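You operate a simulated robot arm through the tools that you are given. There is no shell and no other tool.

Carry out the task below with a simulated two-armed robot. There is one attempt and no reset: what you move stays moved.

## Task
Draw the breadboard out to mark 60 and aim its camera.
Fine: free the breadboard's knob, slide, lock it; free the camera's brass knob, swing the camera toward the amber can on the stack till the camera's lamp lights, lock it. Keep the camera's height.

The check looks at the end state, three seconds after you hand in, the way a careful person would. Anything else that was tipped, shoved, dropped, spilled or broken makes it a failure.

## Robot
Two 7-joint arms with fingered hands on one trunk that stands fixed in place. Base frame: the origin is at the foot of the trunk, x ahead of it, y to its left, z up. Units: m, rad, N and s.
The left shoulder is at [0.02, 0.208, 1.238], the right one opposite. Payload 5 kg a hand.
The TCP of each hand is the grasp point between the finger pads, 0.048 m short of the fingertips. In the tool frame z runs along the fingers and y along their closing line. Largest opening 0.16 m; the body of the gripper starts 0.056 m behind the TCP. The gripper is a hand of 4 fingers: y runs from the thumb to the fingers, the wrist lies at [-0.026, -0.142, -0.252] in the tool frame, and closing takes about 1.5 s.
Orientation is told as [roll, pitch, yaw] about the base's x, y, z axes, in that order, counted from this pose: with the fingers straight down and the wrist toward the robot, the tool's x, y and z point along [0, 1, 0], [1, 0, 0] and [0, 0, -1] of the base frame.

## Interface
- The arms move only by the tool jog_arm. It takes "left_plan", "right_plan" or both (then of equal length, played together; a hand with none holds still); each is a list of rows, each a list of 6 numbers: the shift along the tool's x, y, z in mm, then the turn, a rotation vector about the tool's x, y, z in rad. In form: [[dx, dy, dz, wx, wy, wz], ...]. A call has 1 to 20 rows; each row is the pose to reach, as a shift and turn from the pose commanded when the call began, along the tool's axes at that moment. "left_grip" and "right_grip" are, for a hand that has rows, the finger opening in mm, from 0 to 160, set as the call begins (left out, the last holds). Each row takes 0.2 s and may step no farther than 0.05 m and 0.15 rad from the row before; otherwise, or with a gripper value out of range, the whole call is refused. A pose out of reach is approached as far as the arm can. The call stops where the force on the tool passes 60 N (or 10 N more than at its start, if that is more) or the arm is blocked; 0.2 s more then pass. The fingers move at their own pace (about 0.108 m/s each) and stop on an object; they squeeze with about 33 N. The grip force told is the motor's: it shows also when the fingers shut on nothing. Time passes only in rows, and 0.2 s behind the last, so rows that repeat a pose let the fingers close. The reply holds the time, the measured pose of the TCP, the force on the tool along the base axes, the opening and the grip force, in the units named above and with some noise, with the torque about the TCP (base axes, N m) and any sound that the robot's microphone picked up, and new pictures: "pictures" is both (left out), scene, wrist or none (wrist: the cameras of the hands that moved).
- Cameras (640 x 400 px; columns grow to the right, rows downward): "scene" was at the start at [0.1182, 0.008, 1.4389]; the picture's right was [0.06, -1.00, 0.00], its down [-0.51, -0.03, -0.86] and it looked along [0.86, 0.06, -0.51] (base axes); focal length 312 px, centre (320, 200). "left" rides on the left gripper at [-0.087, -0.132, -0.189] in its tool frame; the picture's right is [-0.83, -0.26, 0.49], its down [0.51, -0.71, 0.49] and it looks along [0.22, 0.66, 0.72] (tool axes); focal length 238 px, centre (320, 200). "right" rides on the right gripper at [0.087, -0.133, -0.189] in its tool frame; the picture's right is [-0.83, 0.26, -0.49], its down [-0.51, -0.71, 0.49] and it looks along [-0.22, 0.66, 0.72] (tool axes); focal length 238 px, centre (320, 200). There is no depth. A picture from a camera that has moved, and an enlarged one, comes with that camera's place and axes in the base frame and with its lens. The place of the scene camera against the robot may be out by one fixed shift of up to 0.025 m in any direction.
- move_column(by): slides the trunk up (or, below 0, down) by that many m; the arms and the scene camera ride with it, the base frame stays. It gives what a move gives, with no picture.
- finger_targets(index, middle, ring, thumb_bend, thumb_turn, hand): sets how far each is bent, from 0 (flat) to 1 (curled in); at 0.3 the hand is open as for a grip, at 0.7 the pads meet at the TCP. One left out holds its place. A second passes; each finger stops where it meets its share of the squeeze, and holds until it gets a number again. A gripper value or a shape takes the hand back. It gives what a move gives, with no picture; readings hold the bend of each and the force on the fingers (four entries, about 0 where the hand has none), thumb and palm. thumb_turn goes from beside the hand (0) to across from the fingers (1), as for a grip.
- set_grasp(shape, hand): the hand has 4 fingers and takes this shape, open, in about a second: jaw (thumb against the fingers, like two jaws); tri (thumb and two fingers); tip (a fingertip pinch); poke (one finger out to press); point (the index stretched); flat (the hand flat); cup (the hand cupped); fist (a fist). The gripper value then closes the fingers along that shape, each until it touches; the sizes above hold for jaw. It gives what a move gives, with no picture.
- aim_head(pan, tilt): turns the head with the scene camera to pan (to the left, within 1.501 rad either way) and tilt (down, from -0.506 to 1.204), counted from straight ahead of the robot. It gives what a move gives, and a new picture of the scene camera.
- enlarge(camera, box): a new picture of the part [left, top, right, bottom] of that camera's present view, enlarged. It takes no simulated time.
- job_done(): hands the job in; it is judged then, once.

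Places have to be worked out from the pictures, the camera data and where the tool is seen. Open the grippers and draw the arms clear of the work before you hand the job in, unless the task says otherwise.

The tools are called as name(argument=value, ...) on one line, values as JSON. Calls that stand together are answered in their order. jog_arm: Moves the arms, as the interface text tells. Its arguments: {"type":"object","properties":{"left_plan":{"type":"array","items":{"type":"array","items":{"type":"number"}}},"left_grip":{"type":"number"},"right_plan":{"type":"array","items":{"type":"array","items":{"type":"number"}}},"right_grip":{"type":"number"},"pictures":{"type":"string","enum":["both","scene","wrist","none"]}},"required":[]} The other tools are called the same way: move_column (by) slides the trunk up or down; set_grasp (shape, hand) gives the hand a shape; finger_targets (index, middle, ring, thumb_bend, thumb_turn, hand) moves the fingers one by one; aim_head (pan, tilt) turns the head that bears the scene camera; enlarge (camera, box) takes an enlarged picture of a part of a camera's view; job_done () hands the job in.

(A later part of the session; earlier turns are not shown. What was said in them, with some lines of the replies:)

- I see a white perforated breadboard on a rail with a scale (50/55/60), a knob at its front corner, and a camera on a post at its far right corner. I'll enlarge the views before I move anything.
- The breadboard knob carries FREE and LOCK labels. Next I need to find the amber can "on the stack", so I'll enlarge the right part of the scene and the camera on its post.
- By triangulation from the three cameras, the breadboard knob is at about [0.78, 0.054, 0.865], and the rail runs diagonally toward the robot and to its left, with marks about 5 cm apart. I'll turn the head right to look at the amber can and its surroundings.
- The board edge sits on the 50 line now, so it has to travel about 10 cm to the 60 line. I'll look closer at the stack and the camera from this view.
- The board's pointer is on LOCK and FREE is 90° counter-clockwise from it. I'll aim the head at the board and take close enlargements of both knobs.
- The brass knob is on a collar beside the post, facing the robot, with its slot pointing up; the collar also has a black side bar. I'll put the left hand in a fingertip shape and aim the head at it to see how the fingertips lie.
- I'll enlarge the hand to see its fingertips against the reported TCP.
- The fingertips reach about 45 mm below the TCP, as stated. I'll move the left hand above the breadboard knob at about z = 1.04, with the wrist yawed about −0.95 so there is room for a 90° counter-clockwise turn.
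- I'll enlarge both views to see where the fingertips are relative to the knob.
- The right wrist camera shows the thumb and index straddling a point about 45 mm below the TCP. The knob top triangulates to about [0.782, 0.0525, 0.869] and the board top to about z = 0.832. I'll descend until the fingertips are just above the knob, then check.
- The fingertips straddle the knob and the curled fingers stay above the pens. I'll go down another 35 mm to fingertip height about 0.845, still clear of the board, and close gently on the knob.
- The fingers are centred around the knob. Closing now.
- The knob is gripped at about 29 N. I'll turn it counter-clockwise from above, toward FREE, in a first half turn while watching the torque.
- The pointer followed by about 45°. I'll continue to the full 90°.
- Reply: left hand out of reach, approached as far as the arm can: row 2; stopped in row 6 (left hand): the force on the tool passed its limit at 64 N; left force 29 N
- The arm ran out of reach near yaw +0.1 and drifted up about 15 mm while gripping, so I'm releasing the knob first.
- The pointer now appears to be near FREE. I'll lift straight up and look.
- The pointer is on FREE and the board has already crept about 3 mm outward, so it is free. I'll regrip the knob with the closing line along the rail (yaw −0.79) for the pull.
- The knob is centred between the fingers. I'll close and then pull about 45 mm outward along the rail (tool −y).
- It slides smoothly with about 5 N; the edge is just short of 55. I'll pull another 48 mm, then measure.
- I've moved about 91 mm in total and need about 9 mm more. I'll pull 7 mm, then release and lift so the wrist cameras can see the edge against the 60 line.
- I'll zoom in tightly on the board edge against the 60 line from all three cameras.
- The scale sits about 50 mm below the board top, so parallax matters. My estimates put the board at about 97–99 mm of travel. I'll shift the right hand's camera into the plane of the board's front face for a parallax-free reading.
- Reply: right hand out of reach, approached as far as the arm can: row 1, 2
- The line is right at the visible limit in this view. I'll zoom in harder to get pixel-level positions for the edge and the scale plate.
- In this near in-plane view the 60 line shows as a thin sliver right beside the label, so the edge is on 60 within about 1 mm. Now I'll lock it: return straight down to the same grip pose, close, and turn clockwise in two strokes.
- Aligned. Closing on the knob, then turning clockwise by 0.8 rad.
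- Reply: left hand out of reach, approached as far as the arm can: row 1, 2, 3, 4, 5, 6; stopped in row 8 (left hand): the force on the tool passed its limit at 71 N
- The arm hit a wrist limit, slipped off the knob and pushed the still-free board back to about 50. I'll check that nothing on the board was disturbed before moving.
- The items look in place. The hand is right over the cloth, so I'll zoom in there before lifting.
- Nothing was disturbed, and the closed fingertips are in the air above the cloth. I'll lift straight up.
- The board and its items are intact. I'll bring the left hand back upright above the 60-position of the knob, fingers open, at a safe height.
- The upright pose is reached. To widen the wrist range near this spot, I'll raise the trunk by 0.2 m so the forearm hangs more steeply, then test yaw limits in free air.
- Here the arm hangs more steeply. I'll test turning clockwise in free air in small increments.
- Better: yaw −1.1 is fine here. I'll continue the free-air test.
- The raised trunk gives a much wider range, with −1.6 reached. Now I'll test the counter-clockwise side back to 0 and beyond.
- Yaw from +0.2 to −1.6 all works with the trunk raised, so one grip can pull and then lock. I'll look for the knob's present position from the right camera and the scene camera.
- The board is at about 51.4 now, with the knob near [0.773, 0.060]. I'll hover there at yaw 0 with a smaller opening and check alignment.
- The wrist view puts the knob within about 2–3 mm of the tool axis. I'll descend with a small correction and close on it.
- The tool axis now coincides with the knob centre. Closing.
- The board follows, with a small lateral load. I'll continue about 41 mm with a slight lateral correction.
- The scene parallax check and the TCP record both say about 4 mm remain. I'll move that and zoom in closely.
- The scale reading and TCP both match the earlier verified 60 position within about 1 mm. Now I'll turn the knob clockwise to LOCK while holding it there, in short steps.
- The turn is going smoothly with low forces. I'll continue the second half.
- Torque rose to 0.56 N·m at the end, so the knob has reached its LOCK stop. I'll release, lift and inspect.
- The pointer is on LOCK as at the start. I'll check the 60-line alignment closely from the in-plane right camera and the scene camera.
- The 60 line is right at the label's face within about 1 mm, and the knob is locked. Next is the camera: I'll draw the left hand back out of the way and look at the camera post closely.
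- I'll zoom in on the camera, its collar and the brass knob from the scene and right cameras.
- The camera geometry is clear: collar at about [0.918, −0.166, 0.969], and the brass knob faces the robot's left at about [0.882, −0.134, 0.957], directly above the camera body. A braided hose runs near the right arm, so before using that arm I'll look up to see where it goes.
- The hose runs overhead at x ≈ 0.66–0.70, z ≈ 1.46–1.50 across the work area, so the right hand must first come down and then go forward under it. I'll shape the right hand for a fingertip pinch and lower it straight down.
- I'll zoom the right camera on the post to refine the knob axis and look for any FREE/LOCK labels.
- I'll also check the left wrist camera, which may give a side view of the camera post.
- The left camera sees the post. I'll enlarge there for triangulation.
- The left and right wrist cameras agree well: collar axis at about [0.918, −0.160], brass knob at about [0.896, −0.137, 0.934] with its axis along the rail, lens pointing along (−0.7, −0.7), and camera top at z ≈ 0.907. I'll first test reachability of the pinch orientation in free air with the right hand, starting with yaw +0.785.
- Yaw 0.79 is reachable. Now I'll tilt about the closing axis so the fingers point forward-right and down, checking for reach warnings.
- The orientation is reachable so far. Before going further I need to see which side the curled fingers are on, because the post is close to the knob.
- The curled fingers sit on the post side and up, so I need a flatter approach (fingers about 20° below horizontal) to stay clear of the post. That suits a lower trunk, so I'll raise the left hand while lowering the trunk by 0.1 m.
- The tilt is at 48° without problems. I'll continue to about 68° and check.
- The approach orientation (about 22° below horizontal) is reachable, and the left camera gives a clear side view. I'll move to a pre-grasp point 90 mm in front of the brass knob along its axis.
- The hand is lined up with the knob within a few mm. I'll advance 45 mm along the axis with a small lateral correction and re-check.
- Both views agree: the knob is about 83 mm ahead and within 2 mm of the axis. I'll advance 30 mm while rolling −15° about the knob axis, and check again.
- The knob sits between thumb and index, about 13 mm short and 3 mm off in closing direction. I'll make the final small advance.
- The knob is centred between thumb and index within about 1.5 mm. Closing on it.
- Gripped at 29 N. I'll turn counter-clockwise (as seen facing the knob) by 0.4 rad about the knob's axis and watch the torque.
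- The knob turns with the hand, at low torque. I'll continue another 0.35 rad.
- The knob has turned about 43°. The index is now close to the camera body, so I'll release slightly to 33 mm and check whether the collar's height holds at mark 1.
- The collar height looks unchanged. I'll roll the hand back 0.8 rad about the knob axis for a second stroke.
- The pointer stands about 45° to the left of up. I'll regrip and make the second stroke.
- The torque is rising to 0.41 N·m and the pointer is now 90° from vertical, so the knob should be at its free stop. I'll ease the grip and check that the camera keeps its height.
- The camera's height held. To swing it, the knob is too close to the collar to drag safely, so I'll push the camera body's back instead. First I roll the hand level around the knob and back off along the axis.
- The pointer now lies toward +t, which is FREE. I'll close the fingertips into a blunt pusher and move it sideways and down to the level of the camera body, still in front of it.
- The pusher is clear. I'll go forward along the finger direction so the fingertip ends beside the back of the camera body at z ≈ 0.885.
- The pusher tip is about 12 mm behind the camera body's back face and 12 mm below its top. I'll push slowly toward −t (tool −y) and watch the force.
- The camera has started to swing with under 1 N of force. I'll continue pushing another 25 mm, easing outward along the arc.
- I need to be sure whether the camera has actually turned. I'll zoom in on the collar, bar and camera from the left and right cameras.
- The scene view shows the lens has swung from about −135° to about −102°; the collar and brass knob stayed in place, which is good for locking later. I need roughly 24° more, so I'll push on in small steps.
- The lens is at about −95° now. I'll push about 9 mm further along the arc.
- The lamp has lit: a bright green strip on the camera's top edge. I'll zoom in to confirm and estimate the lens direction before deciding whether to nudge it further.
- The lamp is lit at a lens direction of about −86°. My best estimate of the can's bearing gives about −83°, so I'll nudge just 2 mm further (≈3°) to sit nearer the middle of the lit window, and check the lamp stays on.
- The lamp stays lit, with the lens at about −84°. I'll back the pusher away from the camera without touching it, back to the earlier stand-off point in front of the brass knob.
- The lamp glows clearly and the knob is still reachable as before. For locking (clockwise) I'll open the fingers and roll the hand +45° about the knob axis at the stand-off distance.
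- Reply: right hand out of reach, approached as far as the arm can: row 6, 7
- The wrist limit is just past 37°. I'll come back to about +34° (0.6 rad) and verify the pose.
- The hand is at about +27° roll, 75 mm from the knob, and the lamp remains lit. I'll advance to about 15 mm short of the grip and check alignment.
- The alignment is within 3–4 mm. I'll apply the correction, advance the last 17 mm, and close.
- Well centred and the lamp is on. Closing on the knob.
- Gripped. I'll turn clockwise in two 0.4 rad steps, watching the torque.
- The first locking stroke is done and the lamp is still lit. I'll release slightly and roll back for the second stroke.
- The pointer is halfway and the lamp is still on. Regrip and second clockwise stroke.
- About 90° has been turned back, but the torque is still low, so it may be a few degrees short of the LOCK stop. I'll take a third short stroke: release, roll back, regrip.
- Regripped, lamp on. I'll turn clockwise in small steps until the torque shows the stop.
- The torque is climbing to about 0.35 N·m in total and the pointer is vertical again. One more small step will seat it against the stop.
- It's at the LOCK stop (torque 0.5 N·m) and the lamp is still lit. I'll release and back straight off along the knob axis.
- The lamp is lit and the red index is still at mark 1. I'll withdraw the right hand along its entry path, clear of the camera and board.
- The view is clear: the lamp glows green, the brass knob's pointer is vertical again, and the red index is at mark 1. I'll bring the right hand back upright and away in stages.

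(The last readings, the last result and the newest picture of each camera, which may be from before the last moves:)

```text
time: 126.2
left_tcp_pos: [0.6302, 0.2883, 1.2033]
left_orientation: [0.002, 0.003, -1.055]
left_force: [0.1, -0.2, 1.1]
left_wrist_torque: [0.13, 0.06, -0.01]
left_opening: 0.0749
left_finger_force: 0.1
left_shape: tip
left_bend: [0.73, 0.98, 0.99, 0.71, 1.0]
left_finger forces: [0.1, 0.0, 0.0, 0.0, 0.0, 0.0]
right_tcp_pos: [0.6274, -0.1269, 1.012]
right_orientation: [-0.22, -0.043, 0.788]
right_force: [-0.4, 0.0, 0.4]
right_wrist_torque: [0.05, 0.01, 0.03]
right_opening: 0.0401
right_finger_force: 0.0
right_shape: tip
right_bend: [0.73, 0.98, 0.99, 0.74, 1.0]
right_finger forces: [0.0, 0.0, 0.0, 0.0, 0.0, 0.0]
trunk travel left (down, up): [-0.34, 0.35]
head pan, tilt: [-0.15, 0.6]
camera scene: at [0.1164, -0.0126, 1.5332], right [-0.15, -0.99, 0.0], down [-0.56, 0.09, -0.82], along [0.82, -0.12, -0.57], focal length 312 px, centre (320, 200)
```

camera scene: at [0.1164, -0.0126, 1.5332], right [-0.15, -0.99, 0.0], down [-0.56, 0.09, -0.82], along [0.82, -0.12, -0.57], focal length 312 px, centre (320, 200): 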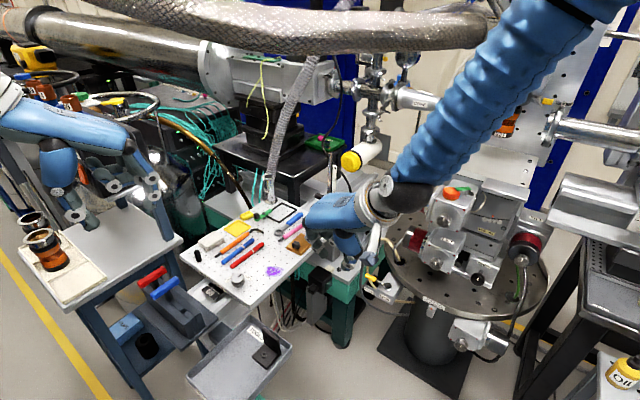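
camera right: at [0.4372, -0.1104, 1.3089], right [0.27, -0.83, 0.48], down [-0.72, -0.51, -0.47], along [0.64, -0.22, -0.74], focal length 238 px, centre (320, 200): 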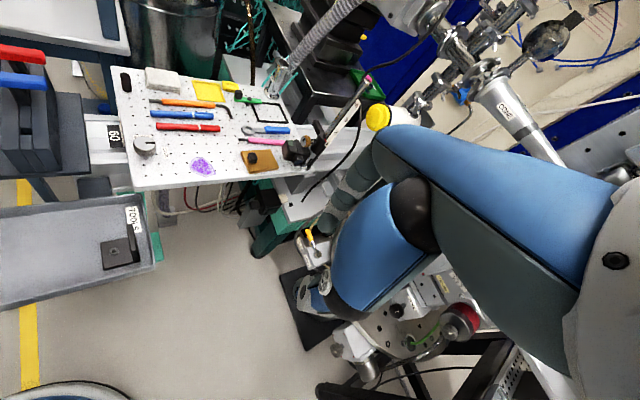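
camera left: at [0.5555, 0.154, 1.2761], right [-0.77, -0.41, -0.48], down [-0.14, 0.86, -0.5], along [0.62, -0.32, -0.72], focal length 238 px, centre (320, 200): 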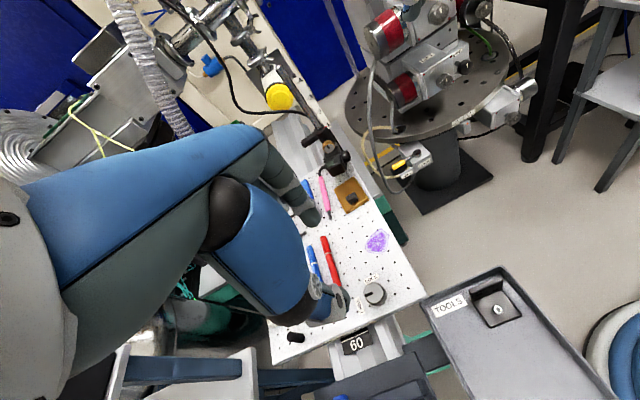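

Now I'll finish levelling the right hand, lift it, and yaw it back toward its start pose.

jog_arm(right_plan=[[0, 0, -20, 0, 0.11, 0], [0, 0, -45, 0, 0.22, 0], [0, 0, -75, 0, 0.22, 0], [0, 0, -100, 0, 0.22, 0]], pictures="none")

jog_arm(right_plan=[[-10, -5, 0, 0, 0, 0.13], [-20, -10, 0, 0, 0, 0.26], [-30, -15, 0, 0, 0, 0.39], [-40, -20, 0, 0, 0, 0.52], [-50, -25, 0, 0, 0, 0.65], [-60, -30, 0, 0, 0, 0.785]], pictures="none")

aim_head(pan=-0.1, tilt=0.6)

```text
time: 127.2
left_tcp_pos: [0.6292, 0.2899, 1.2049]
left_orientation: [0.002, 0.001, -1.056]
left_force: [-0.3, -0.1, 0.1]
left_wrist_torque: [0.03, -0.01, -0.01]
left_opening: 0.0748
left_finger_force: 0.0
left_shape: tip
left_bend: [0.73, 0.98, 0.99, 0.71, 1.0]
left_finger forces: [0.0, 0.0, 0.0, 0.0, 0.0, 0.1]
right_tcp_pos: [0.606, -0.1144, 1.1102]
right_orientation: [0.0, -0.044, 0.788]
right_force: [0.2, -0.7, -1.0]
right_wrist_torque: [0.03, -0.08, -0.03]
right_opening: 0.0398
right_finger_force: 0.1
right_shape: tip
right_bend: [0.73, 0.98, 0.99, 0.74, 1.0]
right_finger forces: [0.0, 0.0, 0.0, 0.0, 0.0, 0.1]
trunk travel left (down, up): [-0.34, 0.35]
head pan, tilt: [-0.15, 0.6]
```

```text
time: 128.6
left_tcp_pos: [0.6281, 0.2918, 1.2037]
left_orientation: [0.0, 0.0, -1.053]
left_force: [-1.1, 1.0, 0.1]
left_wrist_torque: [-0.09, -0.01, -0.02]
left_opening: 0.0746
left_finger_force: 0.0
left_shape: tip
left_bend: [0.73, 0.98, 0.99, 0.71, 1.0]
left_finger forces: [0.0, 0.0, 0.0, 0.0, 0.1, 0.0]
right_tcp_pos: [0.6301, -0.1751, 1.1088]
right_orientation: [0.03, -0.032, 0.0]
right_force: [-0.6, 0.3, -0.2]
right_wrist_torque: [-0.05, -0.02, -0.04]
right_opening: 0.0399
right_finger_force: 0.2
right_shape: tip
right_bend: [0.73, 0.98, 0.99, 0.74, 1.0]
right_finger forces: [0.0, 0.0, 0.0, 0.0, 0.1, 0.1]
trunk travel left (down, up): [-0.34, 0.35]
head pan, tilt: [-0.15, 0.6]
```

```text
time: 129.2
left_tcp_pos: [0.6286, 0.2901, 1.2034]
left_orientation: [0.0, 0.002, -1.051]
left_force: [0.7, -1.3, -0.2]
left_wrist_torque: [0.03, 0.01, 0.01]
left_opening: 0.0749
left_finger_force: 0.1
left_shape: tip
left_bend: [0.73, 0.98, 0.99, 0.71, 1.0]
left_finger forces: [0.1, 0.0, 0.0, 0.1, 0.0, 0.1]
right_tcp_pos: [0.6298, -0.177, 1.1069]
right_orientation: [0.029, -0.034, 0.003]
right_force: [0.5, 0.0, 0.0]
right_wrist_torque: [-0.02, 0.04, 0.03]
right_opening: 0.0398
right_finger_force: 0.1
right_shape: tip
right_bend: [0.73, 0.98, 0.99, 0.74, 1.0]
right_finger forces: [0.0, 0.0, 0.0, 0.0, 0.1, 0.0]
trunk travel left (down, up): [-0.34, 0.35]
head pan, tilt: [-0.099, 0.6]
camera scene: at [0.1164, -0.0067, 1.5332], right [-0.1, -1.0, 0.0], down [-0.56, 0.06, -0.82], along [0.82, -0.08, -0.57], focal length 312 px, centre (320, 200)
```

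scene: 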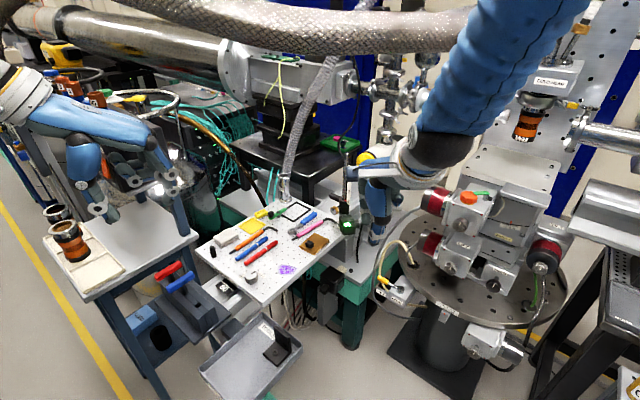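

The lamp is visible from here too. I'll inspect the final state closely: board items, 60 mark, LOCK pointer, and camera height.

enlarge(camera="scene", box=[190, 180, 370, 310])

enlarge(camera="right", box=[60, 60, 340, 240])

enlarge(camera="scene", box=[320, 170, 370, 240])

enlarge(camera="left", box=[300, 115, 340, 155])

```text
3.08 times, centred on (280, 245) of scene
camera zoom: at [0.1164, -0.0067, 1.5332], right [-0.1, -1.0, 0.0], down [-0.56, 0.06, -0.82], along [0.82, -0.08, -0.57], focal length 961 px, centre (443, 62)
```

zoom: 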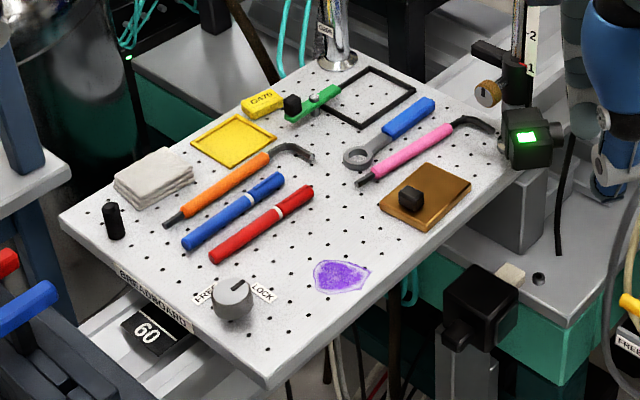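

```text
2.22 times, centred on (200, 150) of right
camera zoom: at [0.4912, -0.0962, 1.2953], right [0.25, -0.85, 0.47], down [-0.69, -0.49, -0.53], along [0.68, -0.2, -0.71], focal length 530 px, centre (587, 311)
```

zoom: 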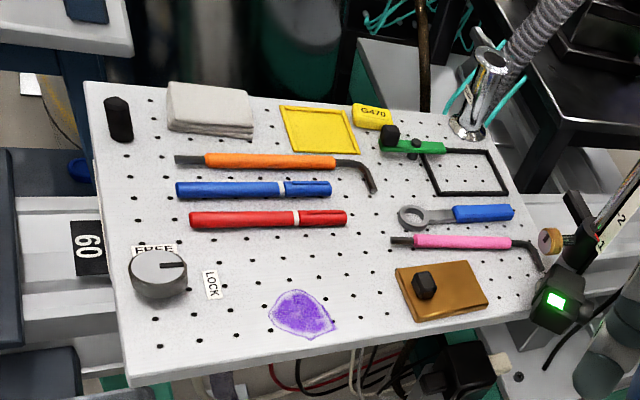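

```text
5.71 times, centred on (345, 205) of scene
camera zoom: at [0.1164, -0.0067, 1.5332], right [-0.1, -1.0, 0.0], down [-0.56, 0.06, -0.82], along [0.82, -0.08, -0.57], focal length 1786 px, centre (177, 171)
```

zoom: 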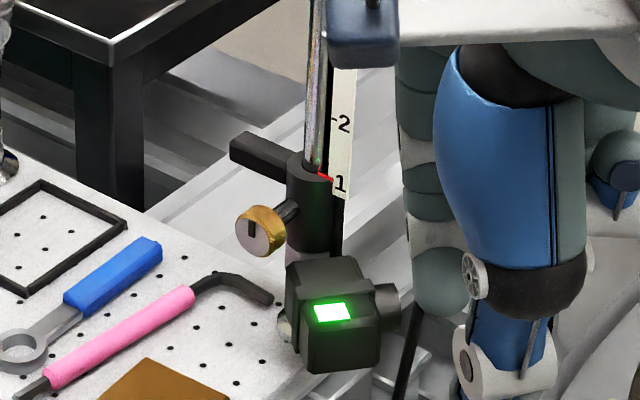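

```text
10.00 times, centred on (320, 135) of left
camera zoom: at [0.4886, 0.3625, 1.3927], right [-0.85, -0.19, -0.49], down [0.09, 0.87, -0.49], along [0.51, -0.46, -0.72], focal length 2384 px, centre (320, 850)
```

zoom: 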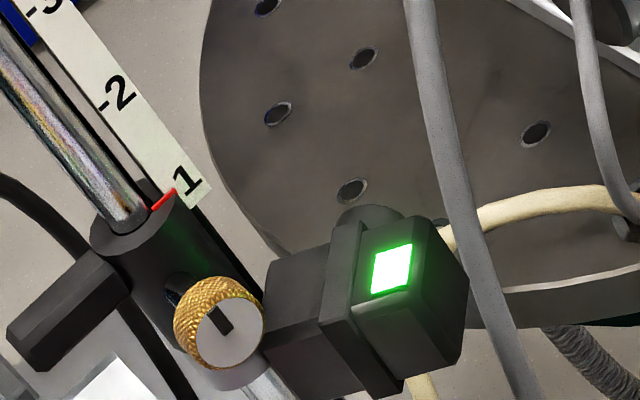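

All items are in place, the lamp is lit, and the height is at mark 1. I'll do a last check on the 60 mark alignment, then open both hands into their start shape and move them up and back.

enlarge(camera="scene", box=[215, 260, 265, 305])

enlarge(camera="right", box=[85, 150, 135, 195])

enlarge(camera="left", box=[300, 220, 420, 300])

```text
8.89 times, centred on (240, 282) of scene
camera zoom: at [0.1164, -0.0067, 1.5332], right [-0.1, -1.0, 0.0], down [-0.56, 0.06, -0.82], along [0.82, -0.08, -0.57], focal length 2777 px, centre (1031, -533)
```

zoom: 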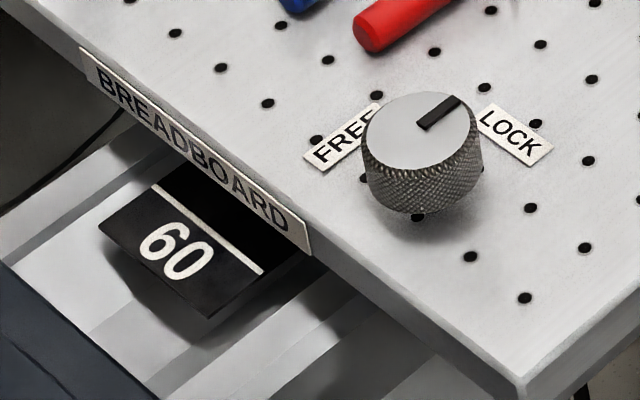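

```text
8.89 times, centred on (110, 172) of right
camera zoom: at [0.4912, -0.0962, 1.2953], right [0.25, -0.85, 0.47], down [-0.69, -0.49, -0.53], along [0.68, -0.2, -0.71], focal length 2119 px, centre (2187, 444)
```

zoom: 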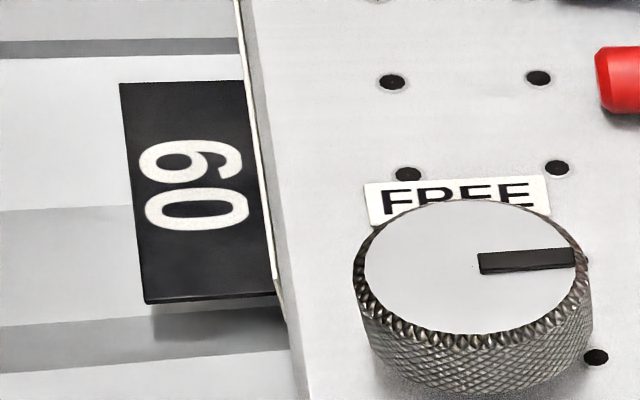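

```text
5.00 times, centred on (360, 260) of left
camera zoom: at [0.4886, 0.3625, 1.3927], right [-0.85, -0.19, -0.49], down [0.09, 0.87, -0.49], along [0.51, -0.46, -0.72], focal length 1192 px, centre (120, -100)
```

zoom: 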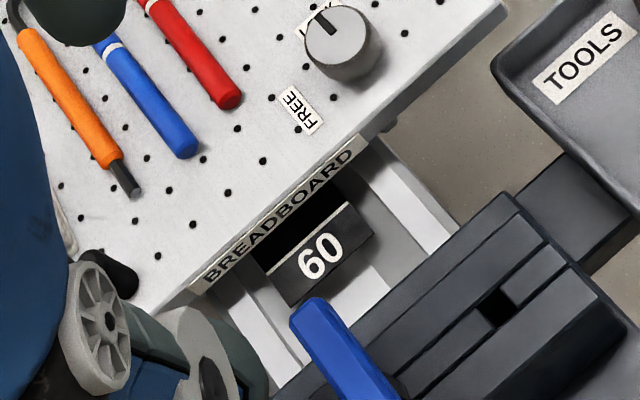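

The 60 mark and LOCK pointer are as verified before. I'll lift both hands back a little and open them.

jog_arm(left_plan=[[0, -10, -20, 0, 0, 0], [0, -20, -40, 0, 0, 0], [0, -20, -40, 0, 0, 0]], right_plan=[[-15, -15, -15, 0, 0, 0], [-30, -30, -30, 0, 0, 0], [-30, -30, -30, 0, 0, 0]], pictures="none")

set_grasp(hand="right", shape="jaw")

set_grasp(hand="left", shape="jaw")

jog_arm(left_plan=[[0, 0, 0, 0, 0, 0], [0, 0, 0, 0, 0, 0]], right_plan=[[0, 0, 0, 0, 0, 0], [0, 0, 0, 0, 0, 0]], left_grip=160, right_grip=160, pictures="both")

```text
time: 130.1
left_tcp_pos: [0.62, 0.3072, 1.2418]
left_orientation: [-0.001, 0.002, -1.051]
left_force: [0.7, -0.6, -0.3]
left_wrist_torque: [-0.06, 0.04, 0.0]
left_opening: 0.0747
left_finger_force: 0.1
left_shape: tip
left_bend: [0.73, 0.98, 0.99, 0.71, 1.0]
left_finger forces: [0.0, 0.1, 0.0, 0.0, 0.0, 0.0]
right_tcp_pos: [0.6008, -0.2076, 1.1357]
right_orientation: [0.032, -0.033, 0.001]
right_force: [0.6, 0.8, -0.9]
right_wrist_torque: [-0.05, 0.05, -0.01]
right_opening: 0.0395
right_finger_force: 0.1
right_shape: tip
right_bend: [0.73, 0.98, 0.99, 0.74, 1.0]
right_finger forces: [0.0, 0.0, 0.0, 0.0, 0.1, 0.0]
trunk travel left (down, up): [-0.34, 0.35]
head pan, tilt: [-0.099, 0.6]
```

```text
time: 130.9
left_tcp_pos: [0.6189, 0.3069, 1.2427]
left_orientation: [-0.001, 0.002, -1.055]
left_force: [0.0, -0.4, -0.5]
left_wrist_torque: [0.0, -0.02, -0.01]
left_opening: 0.0748
left_finger_force: 0.1
left_shape: tip
left_bend: [0.73, 0.98, 0.99, 0.71, 1.0]
left_finger forces: [0.0, 0.0, 0.0, 0.1, 0.1, 0.1]
right_tcp_pos: [0.5994, -0.2095, 1.1366]
right_orientation: [0.029, -0.031, 0.002]
right_force: [-0.1, 0.2, -0.8]
right_wrist_torque: [-0.01, 0.01, 0.0]
right_opening: 0.1596
right_finger_force: 0.0
right_shape: jaw
right_bend: [0.3, 0.3, 0.3, 0.3, 0.98]
right_finger forces: [0.1, 0.0, 0.0, 0.0, 0.0, 0.1]
trunk travel left (down, up): [-0.34, 0.35]
head pan, tilt: [-0.099, 0.6]
```

```text
time: 131.8
left_tcp_pos: [0.6193, 0.3065, 1.2442]
left_orientation: [0.001, 0.0, -1.054]
left_force: [0.4, 0.2, 0.2]
left_wrist_torque: [0.0, -0.03, 0.03]
left_opening: 0.1599
left_finger_force: 0.1
left_shape: jaw
left_bend: [0.3, 0.3, 0.3, 0.3, 0.98]
left_finger forces: [0.0, 0.1, 0.0, 0.0, 0.0, 0.0]
right_tcp_pos: [0.5979, -0.2089, 1.1375]
right_orientation: [0.03, -0.033, 0.002]
right_force: [0.4, 0.2, 0.4]
right_wrist_torque: [0.0, 0.0, 0.04]
right_opening: 0.1595
right_finger_force: 0.1
right_shape: jaw
right_bend: [0.3, 0.3, 0.3, 0.3, 0.98]
right_finger forces: [0.1, 0.0, 0.0, 0.0, 0.0, 0.1]
trunk travel left (down, up): [-0.34, 0.35]
head pan, tilt: [-0.099, 0.6]
```

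```text
time: 132.4
left_tcp_pos: [0.6196, 0.3077, 1.2433]
left_orientation: [-0.001, 0.001, -1.053]
left_force: [-0.3, 0.7, -0.2]
left_wrist_torque: [-0.04, -0.02, 0.01]
left_opening: 0.1596
left_finger_force: 0.1
left_shape: jaw
left_bend: [0.3, 0.3, 0.3, 0.3, 0.98]
left_finger forces: [0.0, 0.0, 0.0, 0.0, 0.0, 0.0]
right_tcp_pos: [0.5986, -0.2081, 1.1362]
right_orientation: [0.029, -0.033, 0.002]
right_force: [-0.6, -0.2, -0.2]
right_wrist_torque: [-0.03, 0.0, 0.01]
right_opening: 0.1597
right_finger_force: 0.1
right_shape: jaw
right_bend: [0.3, 0.3, 0.3, 0.3, 0.98]
right_finger forces: [0.0, 0.0, 0.0, 0.1, 0.1, 0.1]
trunk travel left (down, up): [-0.34, 0.35]
head pan, tilt: [-0.099, 0.6]
camera scene: at [0.1163, -0.0065, 1.5332], right [-0.1, -1.0, 0.0], down [-0.56, 0.06, -0.82], along [0.82, -0.08, -0.57], focal length 312 px, centre (320, 200)
camera right: at [0.46, -0.1274, 1.3241], right [0.24, -0.85, 0.47], down [-0.69, -0.49, -0.53], along [0.68, -0.2, -0.71], focal length 238 px, centre (320, 200)
camera left: at [0.4781, 0.3797, 1.4322], right [-0.85, -0.19, -0.49], down [0.09, 0.87, -0.49], along [0.51, -0.46, -0.72], focal length 238 px, centre (320, 200)
```

scene: 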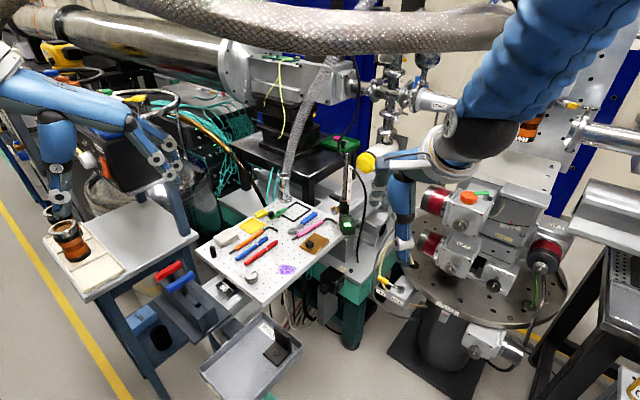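
right: 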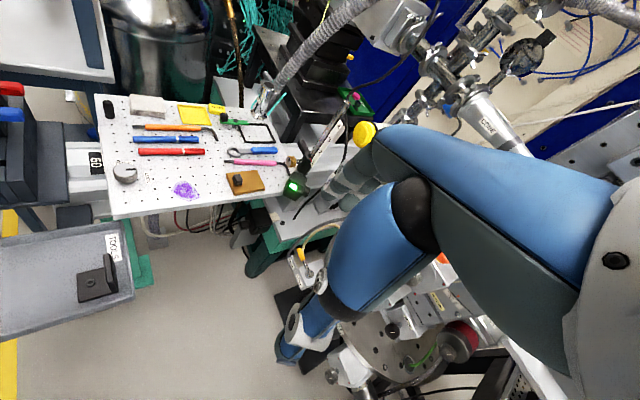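
left: 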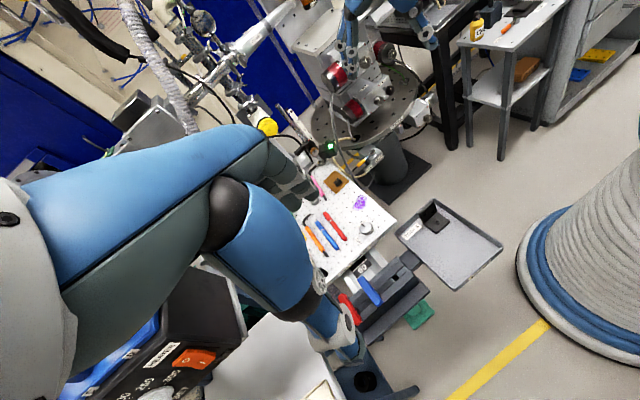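

The breadboard is at mark 60 with its knob on LOCK. The camera's lamp is lit, its brass knob is locked, and its height is still at mark 1. Everything else is undisturbed, and both hands are open and clear of the work, so I'm handing the job in.

job_done()

```text
The job is handed in.
```

The breadboard is drawn out to mark 60 and locked. The camera points at the amber can with its lamp lit, and its brass knob is locked.

- **Breadboard:** The front edge sits on the 60 line to within about 1 mm, as far as the camera views can show. The knob's pointer is on LOCK, and I felt it reach the stop.
- **Slip along the way:** On the first attempt to lock it, the left arm ran out of reach and pushed the still-free board back to about 51. I drew it out again from there.
- **Camera:** The lens swung about 50° round to the can, and the lamp stayed on through locking and afterwards. The brass knob's pointer is back where it started, against its stop. The red height index is still at mark 1.
- **Surroundings:** In the final pictures, the items on the board are where they were, and nothing was tipped or dropped. Both hands are open and clear of the work.

The trunk ended 0.1 m higher than it started.
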